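You operate a simulated robot arm through the tools that you are given. There is no shell and no other tool. Be economical: measure what you need, move in short steps, check, and stop when the job is done.

Carry out the task below with a simulated two-armed robot. There is one attempt and no reset: what you move stays moved.

Task
Pump the fluid pot up to MAX and close its valve and cap.
Fine: the cap and the blue valve must be open while you pump; spill nothing.

Only the result counts: the job must be done as asked and must still hold three seconds after the hand-in. Knocking over, shifting, dropping, spilling or breaking anything else fails it. A push-on lid holds only when it is set on centred and level and pressed home; a screw cap is set on level and turned clockwise until tight.

Robot
Two 7-joint arms with two-finger parallel grippers on one trunk, hanging from a carriage that runs on a gantry, over the field with the corners [2275, -686], [2275, 594], [-25, 594], [-25, -686] (x, y) and turns from -175 to 513 degrees about z. Base frame: it is fixed where the carriage stands at the start and does not move with it; the origin is on the floor, on the carriage's upright axis, x ahead of it, y to its left, z up; the surface under the hand at the start is at about z = 872. Lengths are in mm, angles in degrees, forces in N, time in s.
The left shoulder is at the start at [40, 173, 1554], the right one opposite. With the tool pointing down near the work surface each hand reaches from about 100 to 620 mm from the robot's upright axis, wherever it stands, measured 20 degrees to its own side. Places, roughly: bench pot cap [500, 100, 1000]; blue valve lever [400, 0, 900]; fluid pot [500, 100, 900]; yellow pump knob [300, 100, 1000]; yellow ring [-2400, -3900, 0]. Payload 3.43 kg a hand.
Tool frame (each hand has its own): the origin (TCP) lies between the finger pads and is the grasp point; the fingertips stand 30 mm ahead of it; z points along the fingers, y is the line along which they close. Largest opening 94 mm; finger width 28, thickness 10; the body of the gripper, 50 by 96 mm, starts 55 mm behind the TCP.
Orientation is told as [roll, pitch, yaw] about the base's x, y, z axes, in that order, counted from this pose: with the fingers straight down and closing along the base's y, the tool's x points along the base's -x, its y along +y and its z along -z.

Tools
- The arms move only by the tool nudge_tool. It takes "left_plan", "right_plan" or both (then of equal length, played together; a hand with none holds still); each is a list of rows, each a list of 3 entries, a list of its own where there are three numbers: the shift along the tool's x, y, z in mm, then the turn, a rotation vector about the tool's x, y, z in degrees, then the finger opening in mm, from 0 to 94. In form: [[[dx, dy, dz], [rx, ry, rz], claw], ...]. A call has 1 to 10 rows; each row shifts and turns the commanded pose from where the row before left it, along the tool's axes as they then stand. Rows are played at 5 a second. More than 50 mm and 8.6 degrees between two rows, or a gripper value outside its range, and nothing of the call is played. A pose out of reach is approached as far as the arm can. The call stops where the force on the tool passes 70 N (or 10 N more than at its start, if that is more) or the arm is blocked; 0.2 s more then pass. The fingers move at their own pace (about 72 mm/s each) and stop on an object; they squeeze with about 44 N. The grip force told is the motor's: it shows also when the fingers shut on nothing. Time passes only in rows, and 0.2 s behind the last, so rows that do not move let the fingers close. The reply holds the time, the measured pose of the TCP, the force on the tool along the base axes, the opening and the grip force, in the units named above and with some noise, with the torque about the TCP (base axes, N m) and any sound that the robot's microphone picked up.
- Cameras (640 x 400 px; columns grow to the right, rows downward): "scene" is now at [212.4, 31.1, 1837.7]; the picture's right is [0.34, -0.94, 0.00], its down [-0.85, -0.30, -0.43] and it looks along [0.40, 0.14, -0.90] (base axes); focal length 278 px, centre (320, 200). "left" rides on the left gripper at [76, -14, -102] in its tool frame; the picture's right is [0.18, 0.98, 0.00], its down [-0.75, 0.14, -0.64] and it looks along [-0.63, 0.12, 0.77] (tool axes); focal length 243 px, centre (320, 200). "right" rides on the right gripper at [76, 14, -103] in its tool frame; the picture's right is [-0.18, 0.98, 0.00], its down [-0.75, -0.14, -0.64] and it looks along [-0.63, -0.12, 0.77] (tool axes); focal length 243 px, centre (320, 200). There is no depth. A picture from a camera that has moved, and an enlarged one, comes with that camera's place and axes in the base frame and with its lens. The place of the scene camera against the robot may be out by one fixed shift of up to 25 mm in any direction.
- camera(camera): a new picture of that camera. No time passes.
- slide_trunk(by): slides the trunk up (or, below 0, down) by that many mm; the arms and the scene camera ride with it, the base frame stays. It gives what a move gives, with no picture.
- roll_base(legs): drives the robot by 1 to 6 legs, each [ahead, left, turn to the left] in mm, mm and degrees, along the robot's own axes; the way and the turn of a leg run together, so that a leg with both is an arc; at most 1500 mm and 180 degrees a leg. The arms and the cameras ride along, it lands a little off, and it stops where it bumps. It keeps to its track: a leg is cut to what the track allows. It gives what a move gives.
- head_to(pan, tilt): turns the head with the scene camera to pan (to the left, within 86 degrees either way) and tilt (down, from -29 to 69), counted from straight ahead of the robot. It gives what a move gives.
- enlarge(camera, box): a new picture of the part [left, top, right, bottom] of that camera's present view, enlarged. No time passes.
- hand_in(): hands the job in; it is judged then, once.

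Work in short steps. Places have to be worked out from the pictures, the camera data and where the tool is seen: move nearer, look again, correct. Check each grasp and each placing, and mend what went wrong. You have 120 turns and 100 pictures in all, those below and enlarged ones among them. Open the grippers and draw the arms clear of the work before you hand the job in, unless the task says otherwise; then end with one line.

The tools are called as a command line: name --argument value ..., lists and objects as JSON in quotes. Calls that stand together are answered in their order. nudge_tool: Moves the arms, as the interface text tells. Its arguments: {"type":"object","properties":{"left_plan":{"type":"array","items":{"type":"array"}},"right_plan":{"type":"array","items":{"type":"array"}}},"required":[]} The other tools are called the same way: slide_trunk (by) slides the trunk up or down; roll_base (legs) drives the base; head_to (pan, tilt) turns the head that bears the scene camera; camera (camera) takes a picture; enlarge (camera, box) takes an enlarged picture of a part of a camera's view; hand_in () hands the job in.

At the start:

```text
t: 0.0
left_eef_pos: [469.3, 286.7, 1291.0]
left_orientation: [0.0, 0.0, 0.0]
left_ft_force: [0.4, 0.7, 0.6]
left_torque: [-0.02, 0.01, -0.01]
left_width: 94.1
left_grasp_force: 0.0
right_eef_pos: [631.9, -73.5, 1282.1]
right_orientation: [0.2, -0.6, -1.8]
right_ft_force: [-3.9, 147.4, -110.5]
right_torque: [-19.21, -10.26, -13.1]
right_width: 94.0
right_grasp_force: 0.0
trunk travel left (down, up): [-707.0, 74.0]
robot x, y, heading: [0.2, 2.1, -0.1]
head pan, tilt: [19.6, 64.8]
```

scene: 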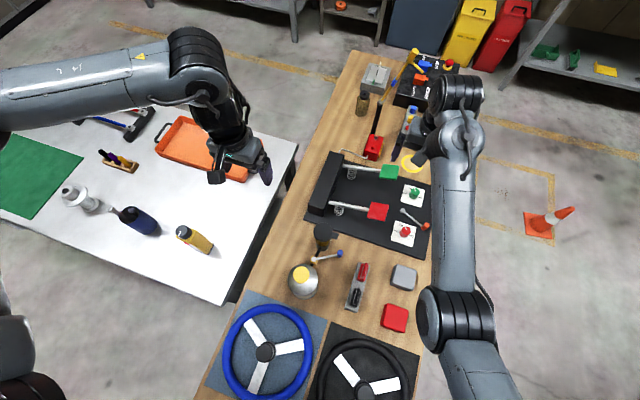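
right: 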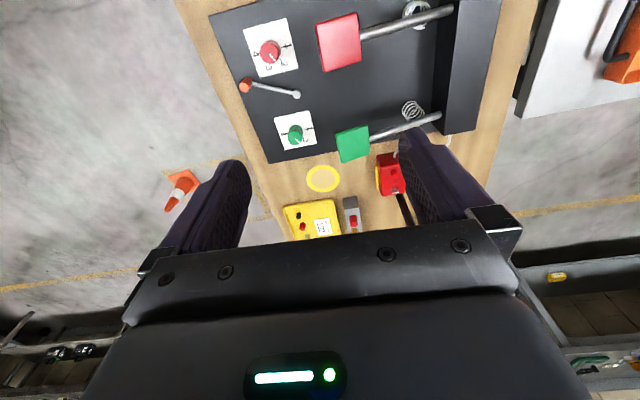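
left: 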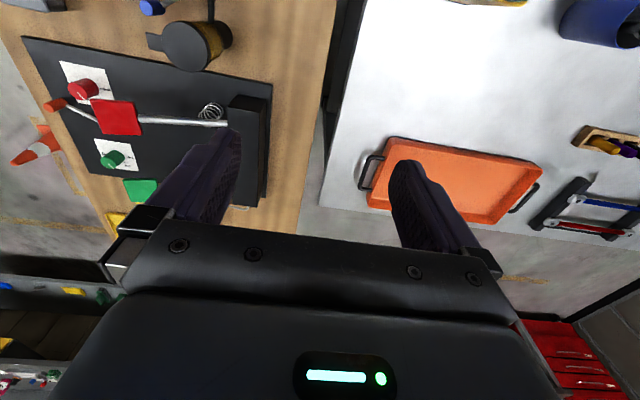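

The pot appears to be near the scene image's (310,265), with a yellow knob and a blue lever. I'll enlarge that region.

enlarge --camera "scene" --box '[260, 205, 388, 310]'

```text
3.81 times, centred on (324, 258) of scene
camera zoom: at [212.4, 31.1, 1837.7], right [0.34, -0.94, 0.0], down [-0.85, -0.3, -0.43], along [0.4, 0.14, -0.9], focal length 1059 px, centre (305, -19)
```

zoom: 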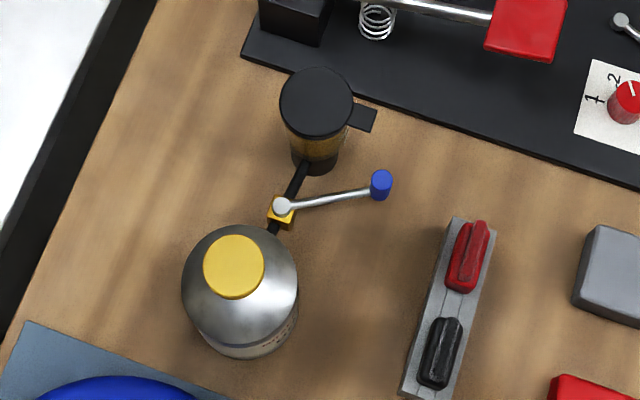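

The pot (black lid, amber fluid) is at about (492,118), the pump can's knob at about (335,133), the valve block at about (412,122) and the blue lever tip at about (460,46). The right hand's force reading is odd. I'll bring the left hand over and look at the pot closer.

nudge_tool --left_plan '[[[24, -29, 15], [0, 0, 0], 94], [[24, -29, 15], [0, 0, 0], 94], [[24, -29, 15], [0, 0, 0], 94], [[24, -29, 15], [0, 0, 0], 94], [[24, -29, 15], [0, 0, 0], 94], [[24, -29, 15], [0, 0, 0], 94]]'

camera --camera "left"

camera --camera "scene"

```text
t: 1.4
left_eef_pos: [361.2, 136.2, 1180.2]
left_orientation: [-0.3, 0.1, -0.2]
left_ft_force: [-0.2, 0.2, -0.4]
left_torque: [0.03, 0.0, -0.02]
left_width: 93.9
left_grasp_force: 0.0
left hand out of reach, approached as far as the arm can: row 5, 6
right_eef_pos: [633.3, -72.4, 1282.1]
right_orientation: [0.3, -0.7, -2.3]
right_ft_force: [-0.7, 69.2, -52.5]
right_torque: [-9.05, -4.81, -6.18]
right_width: 93.8
right_grasp_force: 0.1
trunk travel left (down, up): [-707.0, 74.0]
robot x, y, heading: [0.8, -3.2, -0.1]
head pan, tilt: [19.6, 64.8]
```

```text
95 pictures are left
camera left: at [285.2, 122.0, 1282.4], right [-0.18, 0.98, 0.0], down [0.76, 0.14, 0.64], along [0.63, 0.11, -0.77], focal length 243 px, centre (320, 200)
```

left: 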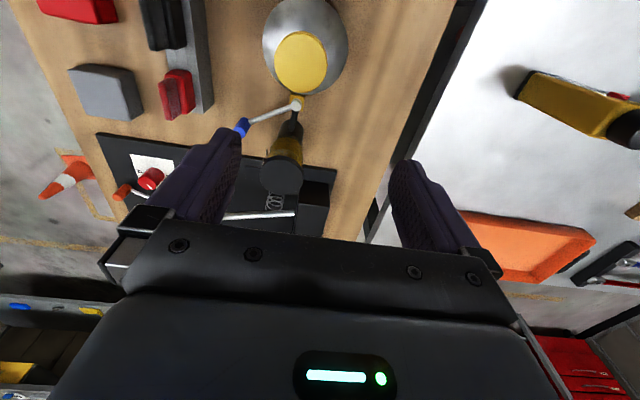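

```text
94 pictures are left
camera scene: at [212.3, 31.0, 1837.8], right [0.34, -0.94, 0.0], down [-0.85, -0.3, -0.43], along [0.4, 0.14, -0.91], focal length 278 px, centre (320, 200)
```

scene: 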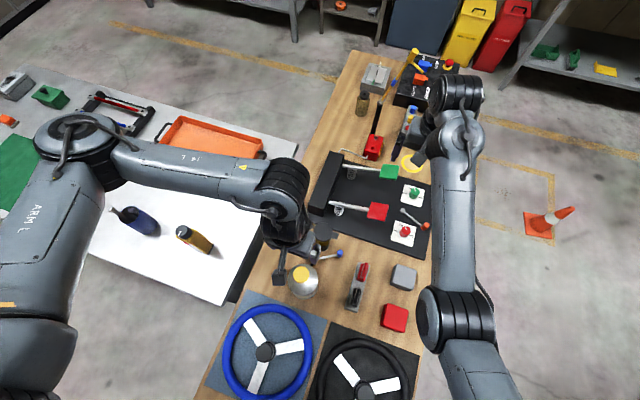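

Two views agree on the layout: knob about (338,110), valve pivot (413,108), pot (500,103), lever tip (459,28). I'll zoom in on it.

enlarge --camera "left" --box '[220, 0, 380, 210]'

enlarge --camera "scene" --box '[270, 215, 360, 305]'

```text
1.90 times, centred on (300, 105) of left
camera zoom: at [285.2, 122.0, 1282.4], right [-0.18, 0.98, 0.0], down [0.76, 0.14, 0.64], along [0.63, 0.11, -0.77], focal length 462 px, centre (358, 381)
```

zoom: 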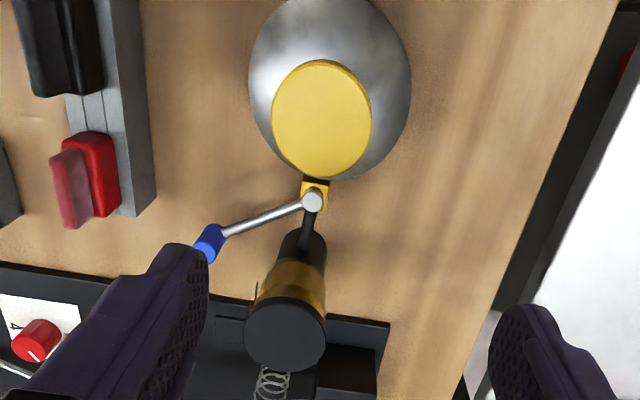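

```text
4.44 times, centred on (315, 260) of scene
camera zoom: at [212.3, 31.0, 1837.8], right [0.34, -0.94, 0.0], down [-0.85, -0.3, -0.43], along [0.4, 0.14, -0.91], focal length 1236 px, centre (342, -67)
```

zoom: 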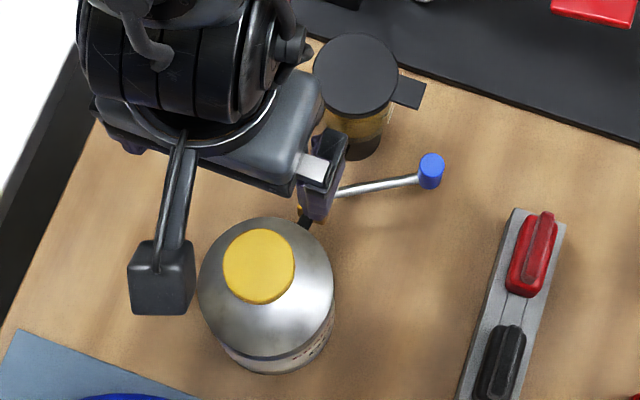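

The lid has a tab and the valve lever sits at an angle across the hose. I need a side view of the pot's level marks and lid, so I'll turn the right hand to look towards +y from the -y side.

nudge_tool --right_plan '[[[0, 0, 0], [0, 0, -8.5], 94], [[0, 0, 0], [0, 0, -8.5], 94], [[0, 0, 0], [0, 0, -8.5], 94], [[0, 0, 0], [0, 0, -8.5], 94], [[0, 0, 0], [0, 0, -8.5], 94], [[0, 0, 0], [0, 0, -8.5], 94], [[0, 0, 0], [0, 0, -8.5], 94], [[0, 0, 0], [0, 0, -8.5], 94], [[0, 0, 0], [0, 0, -8.5], 94], [[0, 0, 0], [0, 0, -8.5], 94]]'

```text
t: 1.7
left_eef_pos: [361.0, 134.8, 1179.2]
left_orientation: [-0.3, 0.1, -0.3]
left_ft_force: [-0.4, -0.1, -0.5]
left_torque: [-0.01, 0.0, 0.04]
left_width: 94.0
left_grasp_force: 0.1
right_eef_pos: [633.1, -71.9, 1282.4]
right_orientation: [0.3, -1.0, -2.4]
right_ft_force: [2.4, 27.3, -18.9]
right_torque: [-3.52, -1.31, -2.43]
right_width: 93.9
right_grasp_force: 0.0
trunk travel left (down, up): [-707.0, 74.0]
robot x, y, heading: [1.2, -1.1, 0.2]
head pan, tilt: [19.6, 64.8]
stopped in row 1 (right hand): the force on the tool passed its limit at 148 N (the readings are from after the stop); the commanded pose is now the measured one
```

The right hand shows a real-looking contact force that eased when it was re-commanded. I'll look at what it touches.

enlarge --camera "scene" --box '[370, 50, 530, 200]'

camera --camera "right"

```text
2.67 times, centred on (450, 125) of scene
camera zoom: at [212.3, 31.1, 1837.7], right [0.34, -0.94, 0.0], down [-0.85, -0.3, -0.43], along [0.4, 0.14, -0.9], focal length 742 px, centre (-27, 400)
```

zoom: 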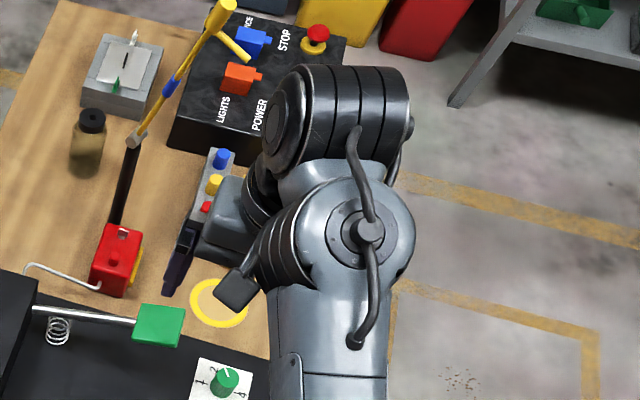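

```text
90 pictures are left
camera right: at [555.8, -55.3, 1383.7], right [0.23, 0.97, 0.01], down [0.74, -0.18, 0.65], along [0.64, -0.14, -0.76], focal length 243 px, centre (320, 200)
```

right: 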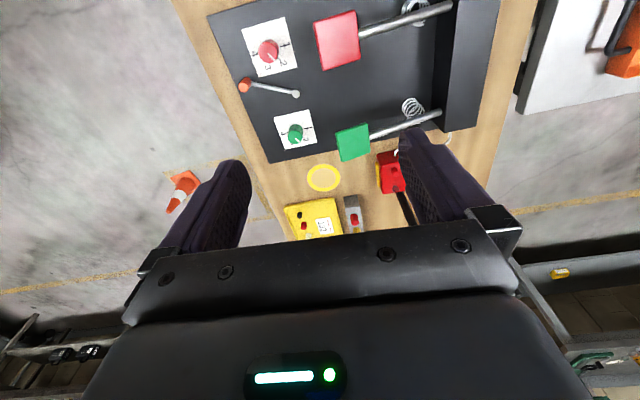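

It looks like the right gripper presses against its own forearm. I'll move it along the relieving direction (+y, down).

nudge_tool --right_plan '[[[0, 10, 8], [0, 0, 0], 94], [[0, 10, 8], [0, 0, 0], 94], [[0, 10, 8], [0, 0, 0], 94], [[0, 10, 8], [0, 0, 0], 94]]'

```text
t: 2.7
left_eef_pos: [361.2, 137.0, 1179.4]
left_orientation: [-0.1, 0.1, -0.2]
left_ft_force: [-0.3, 0.2, 0.0]
left_torque: [-0.03, 0.0, 0.01]
left_width: 93.8
left_grasp_force: 0.1
right_eef_pos: [633.9, -33.2, 1249.4]
right_orientation: [0.4, -0.8, -2.1]
right_ft_force: [-0.2, 0.2, 0.3]
right_torque: [0.03, 0.03, 0.0]
right_width: 94.1
right_grasp_force: 0.1
trunk travel left (down, up): [-707.0, 74.0]
robot x, y, heading: [0.6, 1.2, -0.2]
head pan, tilt: [19.6, 64.8]
```

The right hand is free now (zero force). I'll translate it back toward the -y side and lower, then yaw.

nudge_tool --right_plan '[[[10, 0, 40], [0, 0, 0], 94], [[10, 0, 40], [0, 0, 0], 94], [[25, -25, 15], [0, 0, -8], 94], [[25, -25, 5], [0, 0, -8], 94], [[25, -25, 0], [0, 0, -8], 94], [[25, -25, 0], [0, 0, -8], 94], [[25, -20, 0], [0, 0, -8], 94], [[25, -20, 0], [0, 0, -8], 94]]'

camera --camera "right"

```text
t: 3.8
left_eef_pos: [360.4, 136.6, 1180.9]
left_orientation: [-0.3, 0.2, -0.2]
left_ft_force: [-0.1, 0.0, 0.9]
left_torque: [-0.01, 0.0, 0.0]
left_width: 93.8
left_grasp_force: 0.1
right_eef_pos: [563.0, -93.5, 1148.1]
right_orientation: [0.3, -1.8, 15.5]
right_ft_force: [8.1, -2.0, -15.9]
right_torque: [0.58, -0.49, 0.36]
right_width: 94.1
right_grasp_force: 0.0
trunk travel left (down, up): [-707.0, 74.0]
robot x, y, heading: [3.3, 0.3, 0.2]
head pan, tilt: [19.6, 64.8]
stopped in row 5 (right hand): the force on the tool passed its limit at 134 N (the readings are from after the stop); the commanded pose is now the measured one
```

```text
89 pictures are left
camera right: at [483.9, -99.8, 1248.4], right [-0.09, 1.0, 0.01], down [0.75, 0.06, 0.66], along [0.66, 0.06, -0.75], focal length 243 px, centre (320, 200)
```

right: 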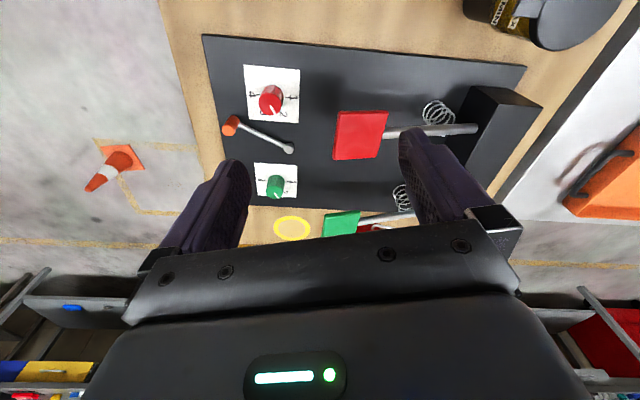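

The pot's scale is in the top right corner of this picture; enlarge there.

enlarge --camera "right" --box '[450, 0, 640, 60]'

enlarge --camera "scene" --box '[330, 30, 590, 260]'

```text
3.37 times, centred on (545, 30) of right
camera zoom: at [483.9, -99.8, 1248.4], right [-0.09, 1.0, 0.01], down [0.75, 0.06, 0.66], along [0.66, 0.06, -0.75], focal length 817 px, centre (-438, 773)
```

zoom: 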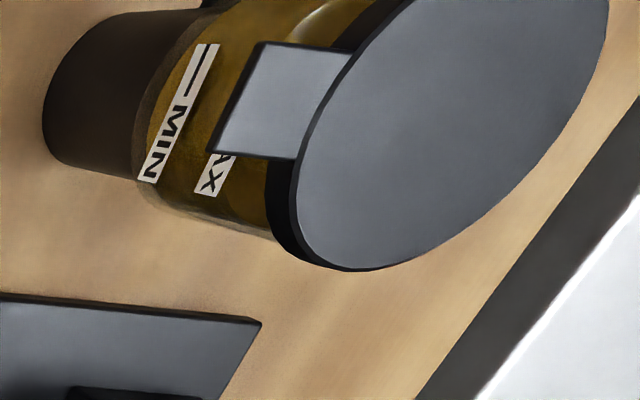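

```text
1.74 times, centred on (460, 145) of scene
camera zoom: at [212.5, 31.2, 1837.8], right [0.34, -0.94, 0.0], down [-0.85, -0.3, -0.43], along [0.4, 0.14, -0.9], focal length 484 px, centre (76, 296)
```

zoom: 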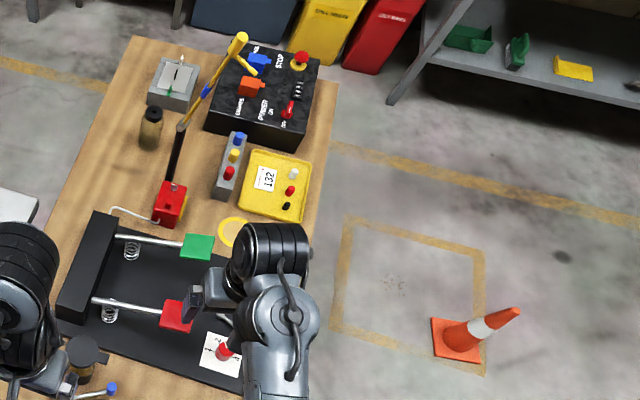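

The label (MIN/MAX) faces -y and the lid's tab also sits on the -y side. Working from the -y side would be best: I'll drive the robot right by 400, turn it left 90° and strafe so it faces the pot from -y.

roll_base --legs '[[0, -420, 0], [0, 0, 90], [0, -420, 0]]'

camera --camera "scene"

camera --camera "right"

camera --camera "left"

```text
t: 12.3
left_eef_pos: [288.9, -61.2, 1180.3]
left_orientation: [-0.2, 0.0, 88.8]
left_ft_force: [-0.1, 0.4, -0.1]
left_torque: [-0.01, -0.03, -0.03]
left_width: 94.3
left_grasp_force: 0.0
right_eef_pos: [522.4, 136.8, 1148.2]
right_orientation: [0.2, -1.7, 104.4]
right_ft_force: [-7.1, 4.9, -26.8]
right_torque: [1.82, -0.3, -0.5]
right_width: 93.7
right_grasp_force: 0.2
trunk travel left (down, up): [-707.0, 74.0]
robot x, y, heading: [419.6, -425.7, 89.0]
head pan, tilt: [19.6, 64.8]
```

```text
86 pictures are left
camera scene: at [397.8, -196.8, 1837.7], right [0.95, 0.32, 0.0], down [0.29, -0.86, -0.43], along [-0.14, 0.4, -0.9], focal length 278 px, centre (320, 200)
```

scene: 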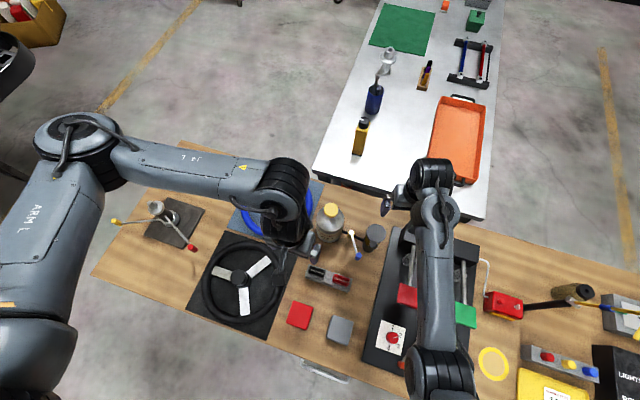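

```text
85 pictures are left
camera right: at [528.8, 56.9, 1248.3], right [-1.0, -0.07, 0.01], down [-0.04, 0.75, 0.66], along [-0.05, 0.66, -0.75], focal length 243 px, centre (320, 200)
```

right: 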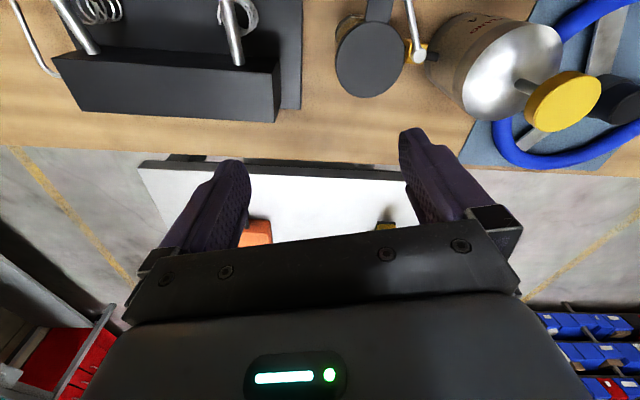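

```text
84 pictures are left
camera left: at [301.6, -138.9, 1282.4], right [-0.99, -0.16, 0.0], down [-0.13, 0.76, 0.64], along [-0.1, 0.63, -0.77], focal length 243 px, centre (320, 200)
```

left: 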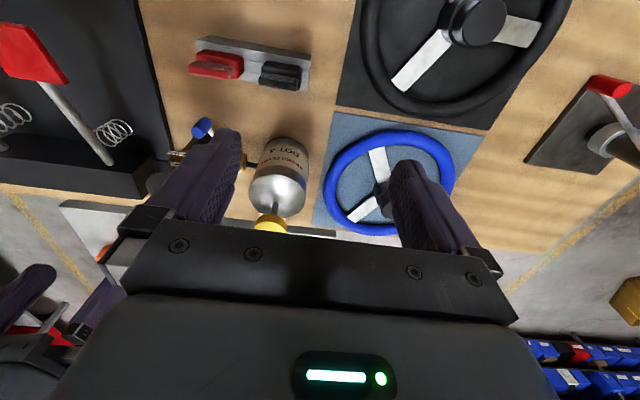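

Good layout: the can (knob on a rod), valve and pot all lie ahead. I'll enlarge the scene view on it.

enlarge --camera "scene" --box '[300, 195, 400, 265]'

enlarge --camera "right" --box '[310, 0, 610, 150]'

```text
5.71 times, centred on (350, 230) of scene
camera zoom: at [397.8, -196.8, 1837.7], right [0.95, 0.32, 0.0], down [0.29, -0.86, -0.43], along [-0.14, 0.4, -0.9], focal length 1589 px, centre (149, 29)
```

zoom: 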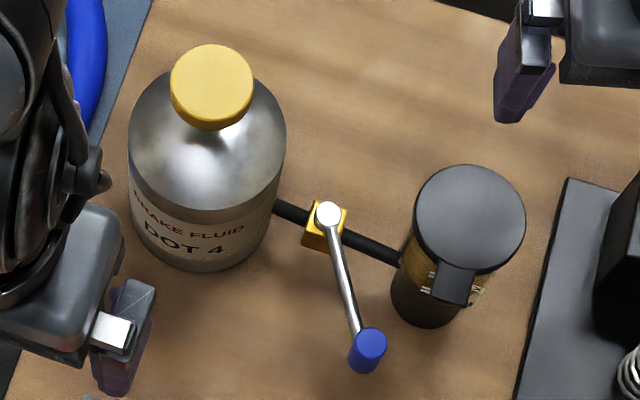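

```text
2.13 times, centred on (460, 75) of right
camera zoom: at [528.8, 56.9, 1248.3], right [-1.0, -0.07, 0.01], down [-0.04, 0.75, 0.66], along [-0.05, 0.66, -0.75], focal length 518 px, centre (21, 467)
```

zoom: 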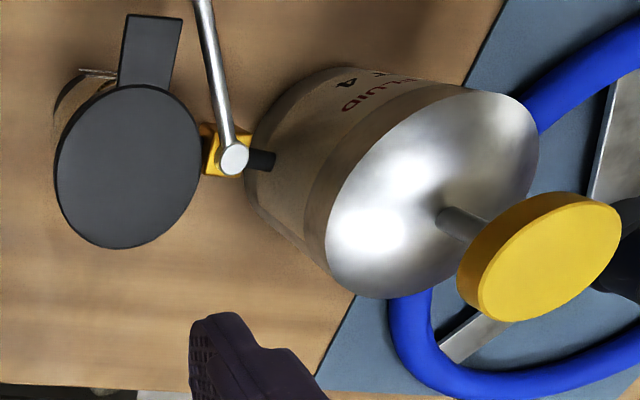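

Triangulated: knob top ≈ (328,112,1057), lid top ≈ (479,102,1005) Ø60 with a tab toward -y, valve pivot ≈ (406,109,929), lever tip ≈ (454,31). I'll square the right hand's yaw and draw it back and down for a side view of the lid.

nudge_tool --right_plan '[[[0, 0, 0], [0, 0, 7.2], 94], [[0, 0, 0], [0, 0, 7.2], 94], [[32, 0, 10], [0, 0, 0], 94], [[32, 0, 10], [0, 0, 0], 94], [[32, 0, 20], [0, 0, 0], 94], [[32, 0, 25], [0, 0, 0], 94]]'

camera --camera "right"

```text
t: 13.7
left_eef_pos: [289.4, -61.5, 1179.6]
left_orientation: [-0.2, 0.1, 88.8]
left_ft_force: [-0.3, 0.1, 0.5]
left_torque: [-0.03, 0.01, -0.04]
left_width: 94.0
left_grasp_force: 0.0
right_eef_pos: [520.3, 8.2, 1079.1]
right_orientation: [0.7, -1.4, 90.0]
right_ft_force: [1.2, -0.5, 0.1]
right_torque: [-0.02, 0.03, -0.02]
right_width: 93.9
right_grasp_force: 0.1
trunk travel left (down, up): [-707.0, 74.0]
robot x, y, heading: [419.6, -425.8, 88.9]
head pan, tilt: [19.6, 64.8]
```

```text
81 pictures are left
camera right: at [507.5, -70.6, 1180.0], right [-0.98, 0.18, 0.02], down [0.15, 0.74, 0.66], along [0.11, 0.65, -0.75], focal length 243 px, centre (320, 200)
```

right: 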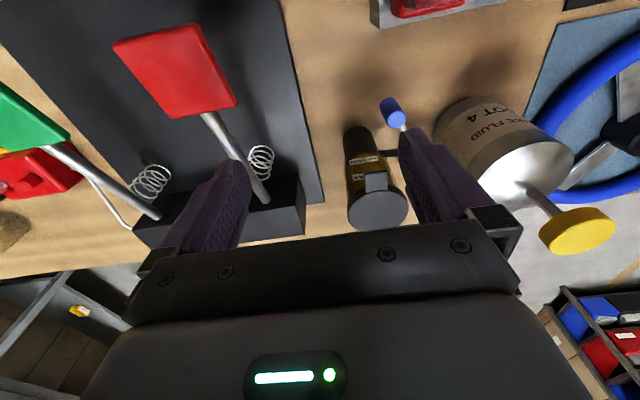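

enlarge --camera "right" --box '[320, 85, 440, 235]'

```text
2.67 times, centred on (380, 160) of right
camera zoom: at [507.5, -70.6, 1180.0], right [-0.98, 0.18, 0.02], down [0.15, 0.74, 0.66], along [0.11, 0.65, -0.75], focal length 647 px, centre (160, 307)
```

zoom: 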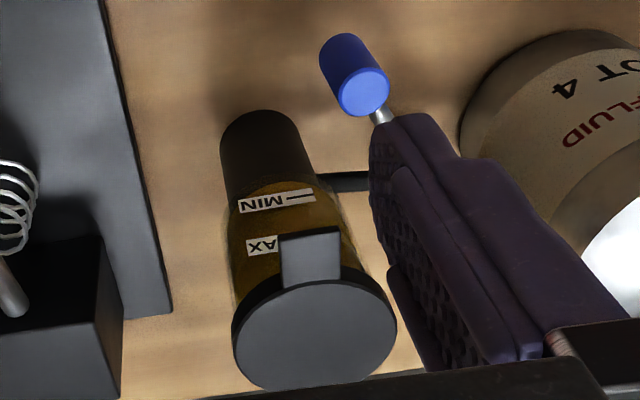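

The lid tab is centred at x≈479, reaching y≈60, z≈1003. I'll bring the right hand above it and check before descending.

nudge_tool --right_plan '[[[-16, 14, 5], [0, 0, 0], 60], [[-17, 14, 10], [0, 0, 0], 50], [[-17, 13, 15], [0, 0, 0], 50], [[0, 0, 10], [0, 0, 0], 50]]'

enlarge --camera "right" --box '[160, 50, 480, 250]'

enlarge --camera "scene" --box '[300, 180, 440, 280]'

```text
t: 14.7
left_eef_pos: [289.8, -61.9, 1180.7]
left_orientation: [-0.2, 0.1, 88.8]
left_ft_force: [0.5, 0.2, 0.1]
left_torque: [0.02, -0.01, -0.01]
left_width: 93.7
left_grasp_force: 0.1
right_eef_pos: [479.9, 61.8, 1043.0]
right_orientation: [0.8, -1.6, 90.0]
right_ft_force: [-0.4, -0.4, 0.7]
right_torque: [-0.02, 0.03, 0.04]
right_width: 50.3
right_grasp_force: 0.0
trunk travel left (down, up): [-707.0, 74.0]
robot x, y, heading: [420.7, -430.0, 89.1]
head pan, tilt: [19.6, 64.8]
```

```text
2.00 times, centred on (320, 150) of right
camera zoom: at [466.8, -17.1, 1142.5], right [-0.98, 0.18, 0.02], down [0.15, 0.74, 0.66], along [0.11, 0.65, -0.75], focal length 485 px, centre (320, 300)
```

zoom: 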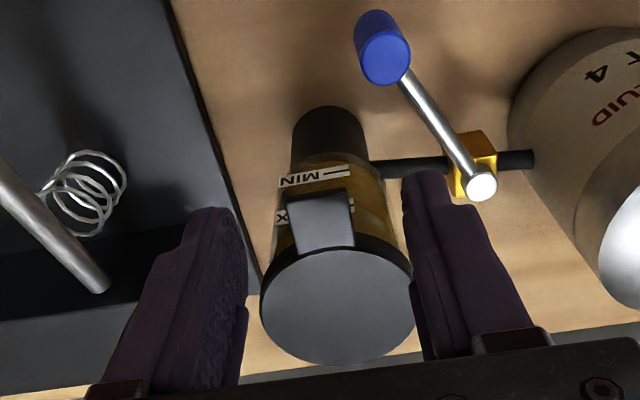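

```text
4.00 times, centred on (370, 230) of scene
camera zoom: at [397.8, -196.8, 1837.7], right [0.95, 0.32, 0.0], down [0.29, -0.86, -0.43], along [-0.14, 0.4, -0.9], focal length 1112 px, centre (120, 80)
```

zoom: 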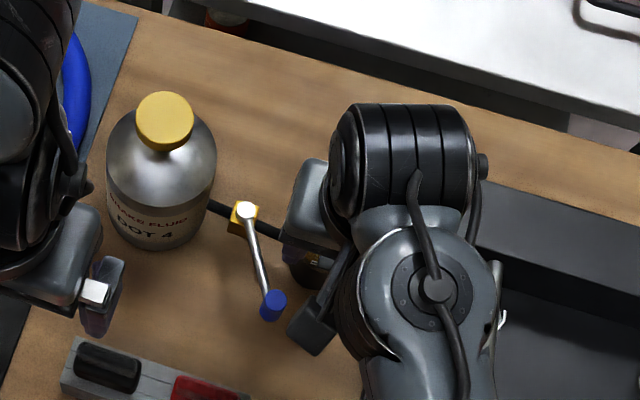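

The tab spans y≈63–79 at x≈480, between the fingers. I'll descend to z≈1001 and close.

nudge_tool --right_plan '[[[0, 0, 20], [0, 0, 0], 50], [[0, 0, 22], [0, 0, 0], 50], [[0, 0, 0], [0, 0, 0], 15], [[0, 0, 0], [0, 0, 0], 15], [[0, 0, 0], [0, 0, 0], 15]]'

enlarge --camera "right" --box '[160, 50, 480, 250]'

```text
t: 15.9
left_eef_pos: [288.8, -61.4, 1181.0]
left_orientation: [-0.1, 0.0, 88.8]
left_ft_force: [0.3, -1.3, -0.3]
left_torque: [-0.02, 0.02, -0.01]
left_width: 94.1
left_grasp_force: 0.0
right_eef_pos: [479.4, 62.4, 998.6]
right_orientation: [0.7, -1.6, 90.0]
right_ft_force: [0.4, 0.7, -1.2]
right_torque: [-0.12, -0.01, 0.0]
right_width: 23.7
right_grasp_force: 44.7
trunk travel left (down, up): [-707.0, 74.0]
robot x, y, heading: [415.4, -424.1, 88.9]
head pan, tilt: [19.6, 64.8]
```

```text
2.00 times, centred on (320, 150) of right
camera zoom: at [466.5, -15.8, 1098.9], right [-0.98, 0.18, 0.02], down [0.15, 0.74, 0.66], along [0.11, 0.65, -0.75], focal length 485 px, centre (320, 300)
```

zoom: 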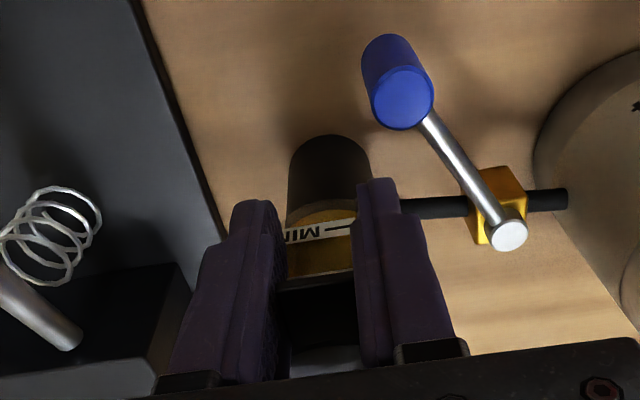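

Gripped (23.7 mm). I'll lift gently by 6 mm and read the force.

nudge_tool --right_plan '[[[0, 0, -2], [0, 0, 0], 15], [[0, 0, -2], [0, 0, 0], 15], [[0, 0, -2], [0, 0, 0], 15], [[0, 0, 0], [0, 0, 0], 15]]'

enlarge --camera "right" --box '[160, 50, 480, 250]'

```text
t: 16.9
left_eef_pos: [287.3, -60.9, 1179.2]
left_orientation: [-0.2, 0.1, 88.8]
left_ft_force: [-0.7, -0.4, -0.4]
left_torque: [-0.01, -0.02, -0.03]
left_width: 93.9
left_grasp_force: 0.0
right_eef_pos: [480.6, 61.4, 1004.6]
right_orientation: [0.6, -1.5, 90.0]
right_ft_force: [0.0, 8.8, -19.4]
right_torque: [-1.44, -0.01, -0.03]
right_width: 24.1
right_grasp_force: 45.0
trunk travel left (down, up): [-707.0, 74.0]
robot x, y, heading: [418.0, -427.1, 89.3]
head pan, tilt: [19.6, 64.8]
```

```text
2.00 times, centred on (320, 150) of right
camera zoom: at [466.4, -16.1, 1105.2], right [-0.98, 0.18, 0.02], down [0.15, 0.74, 0.66], along [0.11, 0.65, -0.75], focal length 485 px, centre (320, 300)
```

zoom: 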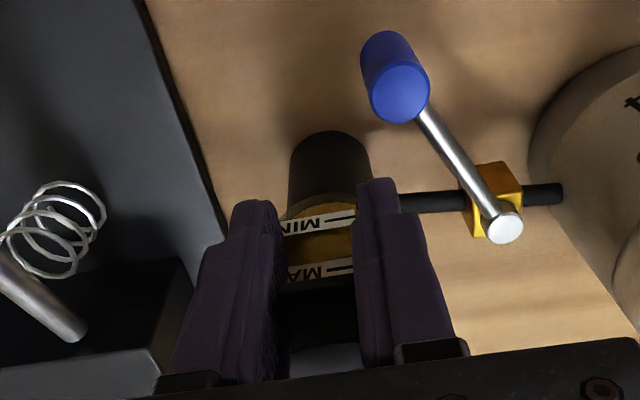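

The forces (+y pull, negative roll torque) suggest a lid hinged on its +y side. I'll follow an arc about that hinge, rolling the hand along with it.

nudge_tool --right_plan '[[[0, 0, 0], [0, 4.5, 0], 15], [[-0.5, 0, -5], [0, 4, 0], 15], [[-0.5, 0, -5], [0, 4, 0], 15], [[-0.5, 0, -5], [0, 4, 0], 15], [[0, 0, 0], [0, 0, 0], 15]]'

camera --camera "right"

```text
t: 18.1
left_eef_pos: [288.9, -62.6, 1179.8]
left_orientation: [-0.3, 0.2, 88.8]
left_ft_force: [-0.7, -0.2, -0.5]
left_torque: [0.01, -0.03, 0.0]
left_width: 93.9
left_grasp_force: 0.1
right_eef_pos: [479.6, 64.0, 1020.0]
right_orientation: [0.7, 15.2, 90.1]
right_ft_force: [3.4, -18.6, 23.8]
right_torque: [1.46, -0.1, -0.07]
right_width: 23.9
right_grasp_force: 44.8
trunk travel left (down, up): [-707.0, 74.0]
robot x, y, heading: [420.2, -425.9, 89.2]
head pan, tilt: [19.6, 64.8]
```

```text
75 pictures are left
camera right: at [466.7, 18.0, 1139.2], right [-0.98, 0.18, -0.04], down [0.15, 0.89, 0.42], along [0.11, 0.41, -0.91], focal length 243 px, centre (320, 200)
```

right: 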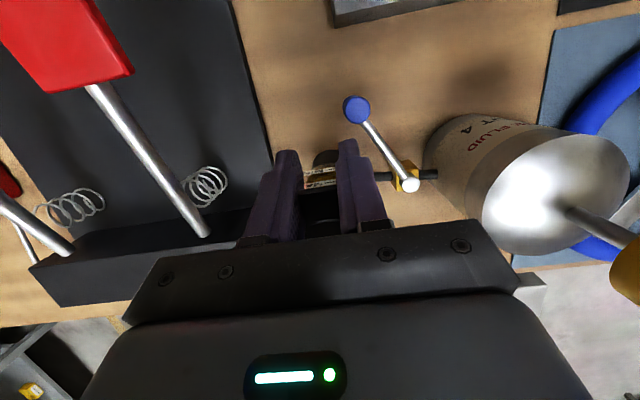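

The forces flipped sign — I rolled slightly more than the lid. I'll lift 4 mm without rolling and compare.

nudge_tool --right_plan '[[[0, 0, -2], [0, 0, 0], 15], [[0, 0, -2], [0, 0, 0], 15], [[0, 0, 0], [0, 0, 0], 15]]'

camera --camera "scene"

```text
t: 18.9
left_eef_pos: [288.3, -61.7, 1179.0]
left_orientation: [-0.3, 0.1, 88.8]
left_ft_force: [0.0, 0.0, 0.3]
left_torque: [-0.02, -0.01, 0.0]
left_width: 93.9
left_grasp_force: 0.0
right_eef_pos: [479.9, 63.9, 1019.4]
right_orientation: [0.6, 15.2, 90.1]
right_ft_force: [-0.9, 1.4, -21.0]
right_torque: [-1.49, -0.04, -0.01]
right_width: 24.1
right_grasp_force: 45.0
trunk travel left (down, up): [-707.0, 74.0]
robot x, y, heading: [414.3, -423.7, 89.0]
head pan, tilt: [19.6, 64.8]
```

```text
74 pictures are left
camera scene: at [397.6, -197.1, 1836.9], right [0.95, 0.32, 0.0], down [0.29, -0.86, -0.42], along [-0.14, 0.4, -0.91], focal length 278 px, centre (320, 200)
```

scene: 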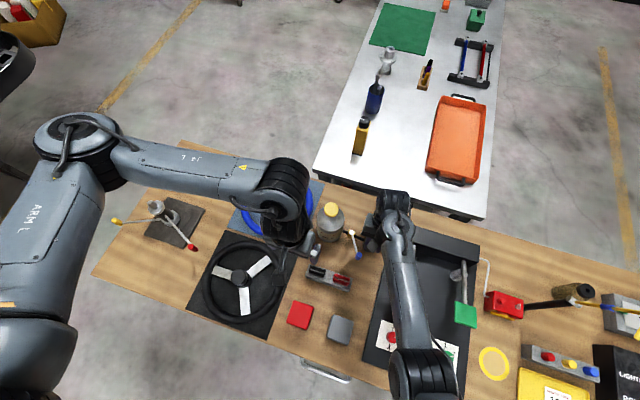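

Forces reverse with direction, so this is a friction hinge that should stay where left. I'll continue the arc.

nudge_tool --right_plan '[[[-0.2, 0, -5.5], [0, 4, 0], 15], [[-0.2, 0, -5.5], [0, 4, 0], 15], [[-0.2, 0, -5.5], [0, 4, 0], 15], [[-0.2, 0, -5.5], [0, 4, 0], 15], [[-0.2, 0, -5.5], [0, 4, 0], 15]]'

camera --camera "right"

```text
t: 20.1
left_eef_pos: [289.4, -63.3, 1179.2]
left_orientation: [-0.2, 0.2, 88.8]
left_ft_force: [-0.7, -0.3, 0.4]
left_torque: [0.01, -0.04, -0.02]
left_width: 93.8
left_grasp_force: 0.0
right_eef_pos: [480.8, 76.1, 1046.6]
right_orientation: [0.9, 35.1, 90.5]
right_ft_force: [-1.4, 0.1, -19.0]
right_torque: [-1.14, -0.07, 0.01]
right_width: 24.0
right_grasp_force: 44.6
trunk travel left (down, up): [-707.0, 74.0]
robot x, y, heading: [420.4, -424.8, 89.2]
head pan, tilt: [19.6, 64.8]
```

```text
73 pictures are left
camera right: at [466.9, 72.9, 1174.9], right [-0.98, 0.15, -0.09], down [0.14, 0.99, 0.09], along [0.11, 0.08, -0.99], focal length 243 px, centre (320, 200)
```

right: 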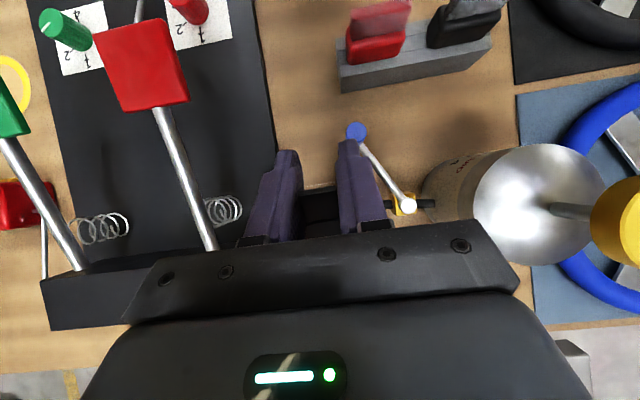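

It's opening well (35°). Continue the arc.

nudge_tool --right_plan '[[[-0.2, 0, -5.3], [0, 4, 0], 15], [[-0.2, 0, -5.3], [0, 4, 0], 15], [[-0.2, 0, -5.3], [0, 4, 0], 15], [[-0.2, 0, -5.3], [0, 4, 0], 15], [[-0.2, 0, -5.3], [0, 4, 0], 15], [[-0.2, 0, -5.3], [0, 4, 0], 15]]'

camera --camera "scene"

```text
t: 20.6
left_eef_pos: [282.9, -61.9, 1181.7]
left_orientation: [0.1, 0.1, 89.0]
left_ft_force: [-0.6, 0.0, 0.1]
left_torque: [-0.02, -0.02, -0.01]
left_width: 93.9
left_grasp_force: 0.1
right_eef_pos: [480.3, 80.4, 1056.2]
right_orientation: [2.5, 37.3, 92.7]
right_ft_force: [-26.7, 12.4, -21.7]
right_torque: [-0.59, -0.06, 0.42]
right_width: 23.7
right_grasp_force: 44.3
right hand out of reach, approached as far as the arm can: row 1, 2
trunk travel left (down, up): [-707.0, 74.0]
robot x, y, heading: [420.4, -422.0, 89.2]
head pan, tilt: [19.6, 64.8]
stopped in row 2 (right hand): the force on the tool passed its limit at 86 N (the readings are from after the stop); the commanded pose is now the measured one
```

```text
72 pictures are left
camera scene: at [393.8, -196.2, 1837.8], right [0.95, 0.32, 0.0], down [0.29, -0.86, -0.43], along [-0.14, 0.4, -0.9], focal length 278 px, centre (320, 200)
```

scene: 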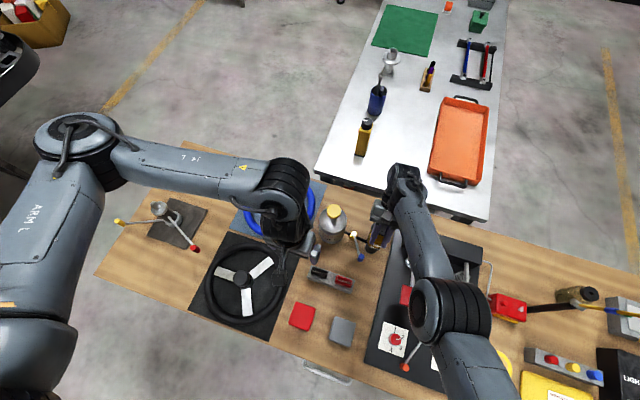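

Limit of the arm here at ~37° lid angle. I'll release, slide off the tab along the lid plane, and re-level the hand.

nudge_tool --right_plan '[[[0, 0, 0], [0, 0, 0], 50], [[0, 0, 0], [0, 0, 0], 50], [[20, 0, 0], [0, -4, 0], 50], [[20, 0, 0], [0, -8, 0], 50], [[20, 0, 0], [0, -8, 0], 50], [[10, 0, 0], [0, -8, 0], 50], [[0, 0, 0], [0, -8, 0], 50]]'

camera --camera "right"

```text
t: 21.2
left_eef_pos: [287.1, -63.3, 1179.2]
left_orientation: [-0.4, 0.2, 88.9]
left_ft_force: [0.3, 0.3, 0.8]
left_torque: [0.0, -0.04, 0.02]
left_width: 94.2
left_grasp_force: 0.0
right_eef_pos: [492.2, 81.9, 1054.8]
right_orientation: [-0.5, 35.2, 88.2]
right_ft_force: [-21.7, -15.5, -47.9]
right_torque: [1.07, -2.99, 0.35]
right_width: 51.7
right_grasp_force: 1.3
trunk travel left (down, up): [-707.0, 74.0]
robot x, y, heading: [421.9, -427.4, 89.1]
head pan, tilt: [19.6, 64.8]
stopped in row 3 (right hand): the force on the tool passed its limit at 602 N (the readings are from after the stop); the commanded pose is now the measured one
```

```text
71 pictures are left
camera right: at [477.2, 81.0, 1183.2], right [-0.98, 0.17, -0.11], down [0.16, 0.98, 0.09], along [0.13, 0.07, -0.99], focal length 243 px, centre (320, 200)
```

right: 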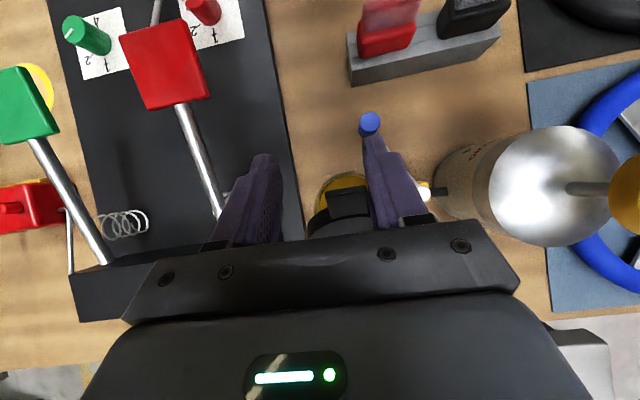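

A force spike; I'll look closely before moving on.

enlarge --camera "right" --box '[220, 90, 460, 250]'

enlarge --camera "scene" --box '[310, 150, 450, 290]'

camera --camera "left"

```text
2.50 times, centred on (340, 170) of right
camera zoom: at [477.2, 81.0, 1183.2], right [-0.98, 0.17, -0.11], down [0.16, 0.98, 0.09], along [0.13, 0.07, -0.99], focal length 606 px, centre (270, 275)
```

zoom: 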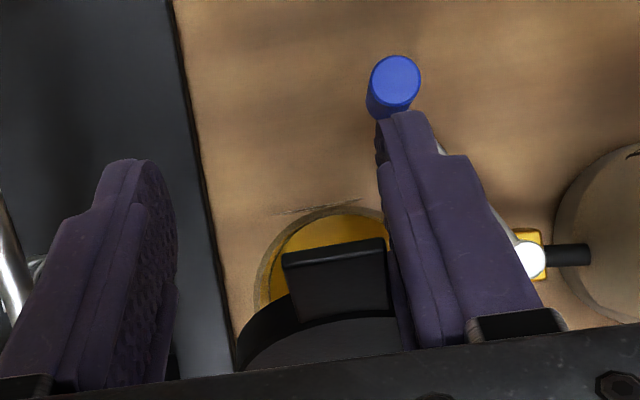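

```text
2.86 times, centred on (380, 220) of scene
camera zoom: at [396.5, -197.0, 1837.8], right [0.95, 0.32, 0.0], down [0.29, -0.86, -0.43], along [-0.14, 0.4, -0.91], focal length 794 px, centre (149, 143)
```

zoom: 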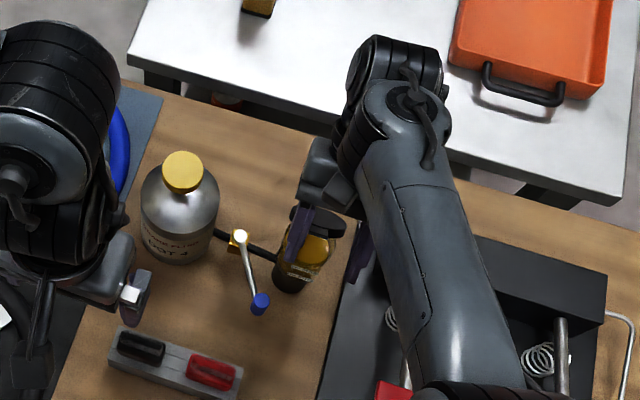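

```text
68 pictures are left
camera left: at [300.1, -139.8, 1282.4], right [-0.99, -0.17, 0.0], down [-0.13, 0.76, 0.64], along [-0.1, 0.63, -0.77], focal length 243 px, centre (320, 200)
```

left: 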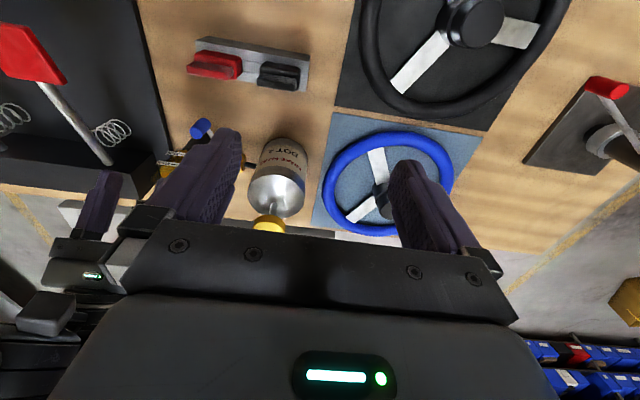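

The hand's own forearm is the obstacle (the lid stays half open by itself). I'll un-roll in place first, shifting slightly back in x, in small steps.

nudge_tool --right_plan '[[[0, 5, 0], [0, -4, 0], 60], [[0, 5, 0], [0, -4, 0], 60], [[0, 0, 0], [0, -5, 0], 60], [[0, 0, 0], [0, -5, 0], 60], [[0, 0, 0], [0, -5, 0], 60]]'

```text
t: 21.5
left_eef_pos: [288.1, -62.5, 1180.0]
left_orientation: [-0.4, 0.1, 88.9]
left_ft_force: [0.0, 0.5, 0.2]
left_torque: [-0.04, -0.04, 0.02]
left_width: 94.2
left_grasp_force: 0.1
right_eef_pos: [491.5, 85.2, 1053.8]
right_orientation: [-0.7, 34.3, 88.0]
right_ft_force: [-12.8, -2.7, -29.1]
right_torque: [-0.16, -2.13, 0.17]
right_width: 59.8
right_grasp_force: 0.1
trunk travel left (down, up): [-707.0, 74.0]
robot x, y, heading: [421.0, -429.0, 89.2]
head pan, tilt: [19.6, 64.8]
stopped in row 1 (right hand): the force on the tool passed its limit at 133 N (the readings are from after the stop); the commanded pose is now the measured one
```

Small relieving steps along the indicated force direction (-x and down).

nudge_tool --right_plan '[[[0, 2, 4], [0, 0, 0], 60], [[0, 2, 4], [0, 0, 0], 60], [[0, 2, 4], [0, 0, 0], 60]]'

enlarge --camera "scene" --box '[330, 150, 470, 260]'

```text
t: 22.3
left_eef_pos: [287.1, -61.6, 1180.4]
left_orientation: [-0.3, 0.1, 88.9]
left_ft_force: [-0.8, -0.1, -0.2]
left_torque: [0.0, -0.05, 0.0]
left_width: 93.9
left_grasp_force: 0.0
right_eef_pos: [487.5, 78.3, 1046.0]
right_orientation: [-0.7, 34.4, 88.1]
right_ft_force: [0.2, 0.3, 0.0]
right_torque: [0.02, -0.04, 0.01]
right_width: 60.0
right_grasp_force: 0.2
trunk travel left (down, up): [-707.0, 74.0]
robot x, y, heading: [417.9, -425.2, 89.3]
head pan, tilt: [19.6, 64.8]
```

```text
3.64 times, centred on (400, 205) of scene
camera zoom: at [396.7, -196.8, 1837.7], right [0.95, 0.32, 0.0], down [0.29, -0.86, -0.43], along [-0.14, 0.4, -0.9], focal length 1011 px, centre (29, 182)
```

zoom: 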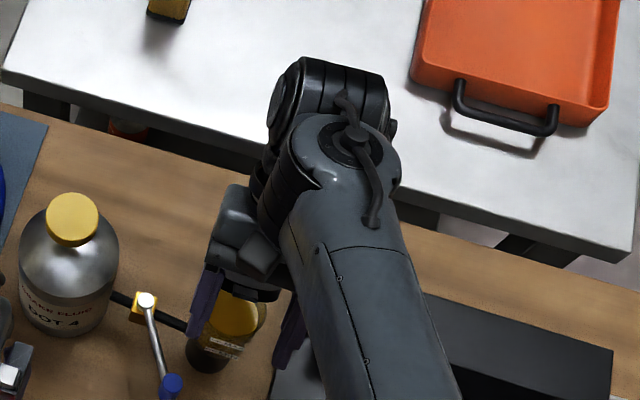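

Free again. I'll retrace the arc downward with an extra drift to -y so the fingers come off the tab.

nudge_tool --right_plan '[[[2, 1, 5], [0, -4, 0], 60], [[3, 1, 5], [0, -4, 0], 60], [[3, 1, 5], [0, -4, 0], 60], [[4, 1, 4], [0, -4, 0], 60], [[5, 1, 3], [0, -4, 0], 60], [[6, 1, 2], [0, -4, 0], 60], [[7, 0, 0], [0, -5, 0], 60], [[8, 0, 0], [0, -5, 0], 60]]'

camera --camera "right"

```text
t: 22.8
left_eef_pos: [288.1, -61.9, 1180.7]
left_orientation: [-0.3, 0.1, 88.9]
left_ft_force: [0.2, 0.2, -0.1]
left_torque: [-0.05, 0.01, 0.0]
left_width: 94.2
left_grasp_force: 0.1
right_eef_pos: [486.9, 76.5, 1041.5]
right_orientation: [-0.8, 29.3, 87.7]
right_ft_force: [-10.7, -3.5, -21.6]
right_torque: [0.92, -1.73, -0.14]
right_width: 59.9
right_grasp_force: 0.1
trunk travel left (down, up): [-707.0, 74.0]
robot x, y, heading: [421.9, -425.9, 89.3]
head pan, tilt: [19.6, 64.8]
stopped in row 2 (right hand): the force on the tool passed its limit at 89 N (the readings are from after the stop); the commanded pose is now the measured one
```

```text
66 pictures are left
camera right: at [469.5, 61.0, 1167.6], right [-0.98, 0.19, -0.1], down [0.17, 0.97, 0.2], along [0.14, 0.17, -0.98], focal length 243 px, centre (320, 200)
```

right: 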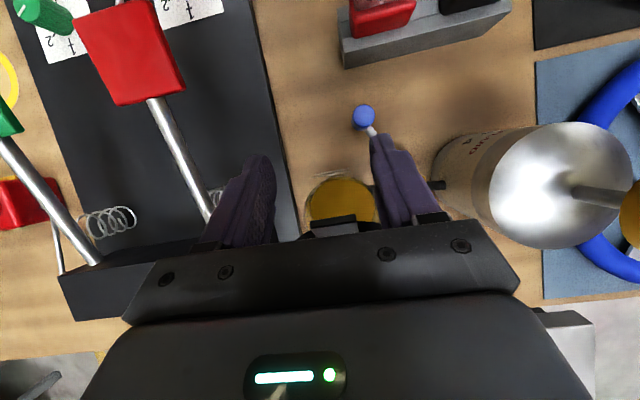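

Contact again with the forearm side (+x, above). I'll ease -x and down with a bit of roll away, then un-roll.

nudge_tool --right_plan '[[[0, 4, 5], [3, 0, 0], 60], [[0, 4, 5], [3, 0, 0], 60], [[0, 4, 4], [3, -3, 0], 60], [[0, 2, 4], [3, -3, 0], 60]]'

enlarge --camera "scene" --box '[330, 150, 470, 260]'

```text
t: 23.8
left_eef_pos: [287.6, -61.9, 1180.2]
left_orientation: [-0.3, 0.2, 88.9]
left_ft_force: [-0.1, 0.3, -0.7]
left_torque: [-0.03, 0.0, 0.03]
left_width: 93.9
left_grasp_force: 0.0
right_eef_pos: [473.2, 67.9, 1023.8]
right_orientation: [-12.4, 23.4, 89.0]
right_ft_force: [0.2, 0.0, -0.5]
right_torque: [-0.02, 0.01, 0.0]
right_width: 60.0
right_grasp_force: 0.1
trunk travel left (down, up): [-707.0, 74.0]
robot x, y, heading: [419.9, -425.2, 89.1]
head pan, tilt: [19.6, 64.8]
```

```text
3.64 times, centred on (400, 205) of scene
camera zoom: at [396.7, -196.8, 1837.7], right [0.95, 0.32, 0.0], down [0.29, -0.86, -0.43], along [-0.14, 0.4, -0.9], focal length 1011 px, centre (29, 182)
```

zoom: 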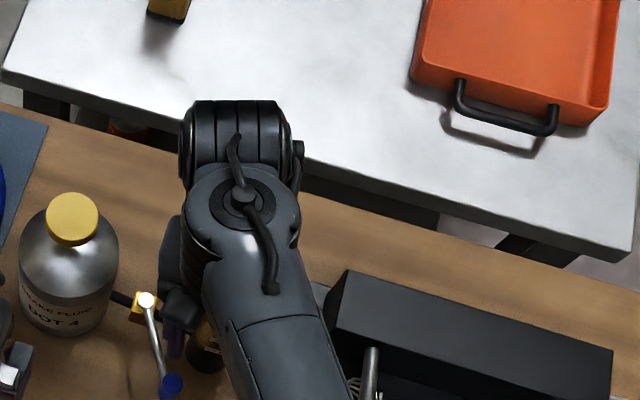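

Free. Now un-roll while drawing back to -y.

nudge_tool --right_plan '[[[5, 0, 2], [0, -4, 0], 60], [[8, 0, 2], [0, -4, 0], 60], [[10, 0, 0], [0, -4, 0], 60], [[10, 0, 0], [0, -4, 0], 60], [[10, 0, 0], [-2, -4, 0], 60]]'

camera --camera "right"

```text
t: 25.0
left_eef_pos: [288.0, -63.0, 1180.1]
left_orientation: [-0.2, 0.1, 88.9]
left_ft_force: [0.5, 0.0, 0.3]
left_torque: [0.02, 0.01, 0.0]
left_width: 94.1
left_grasp_force: 0.1
right_eef_pos: [475.4, 22.3, 1031.9]
right_orientation: [-9.3, 3.8, 93.1]
right_ft_force: [0.6, 0.7, -0.1]
right_torque: [-0.01, 0.0, 0.0]
right_width: 59.9
right_grasp_force: 0.1
trunk travel left (down, up): [-707.0, 74.0]
robot x, y, heading: [419.6, -425.2, 88.9]
head pan, tilt: [19.6, 64.8]
```

```text
64 pictures are left
camera right: at [447.9, -47.2, 1135.5], right [-0.98, 0.12, -0.17], down [-0.01, 0.8, 0.6], along [0.21, 0.59, -0.78], focal length 243 px, centre (320, 200)
```

right: 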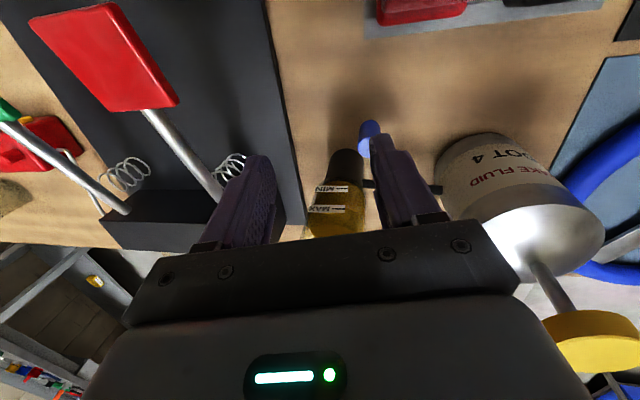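

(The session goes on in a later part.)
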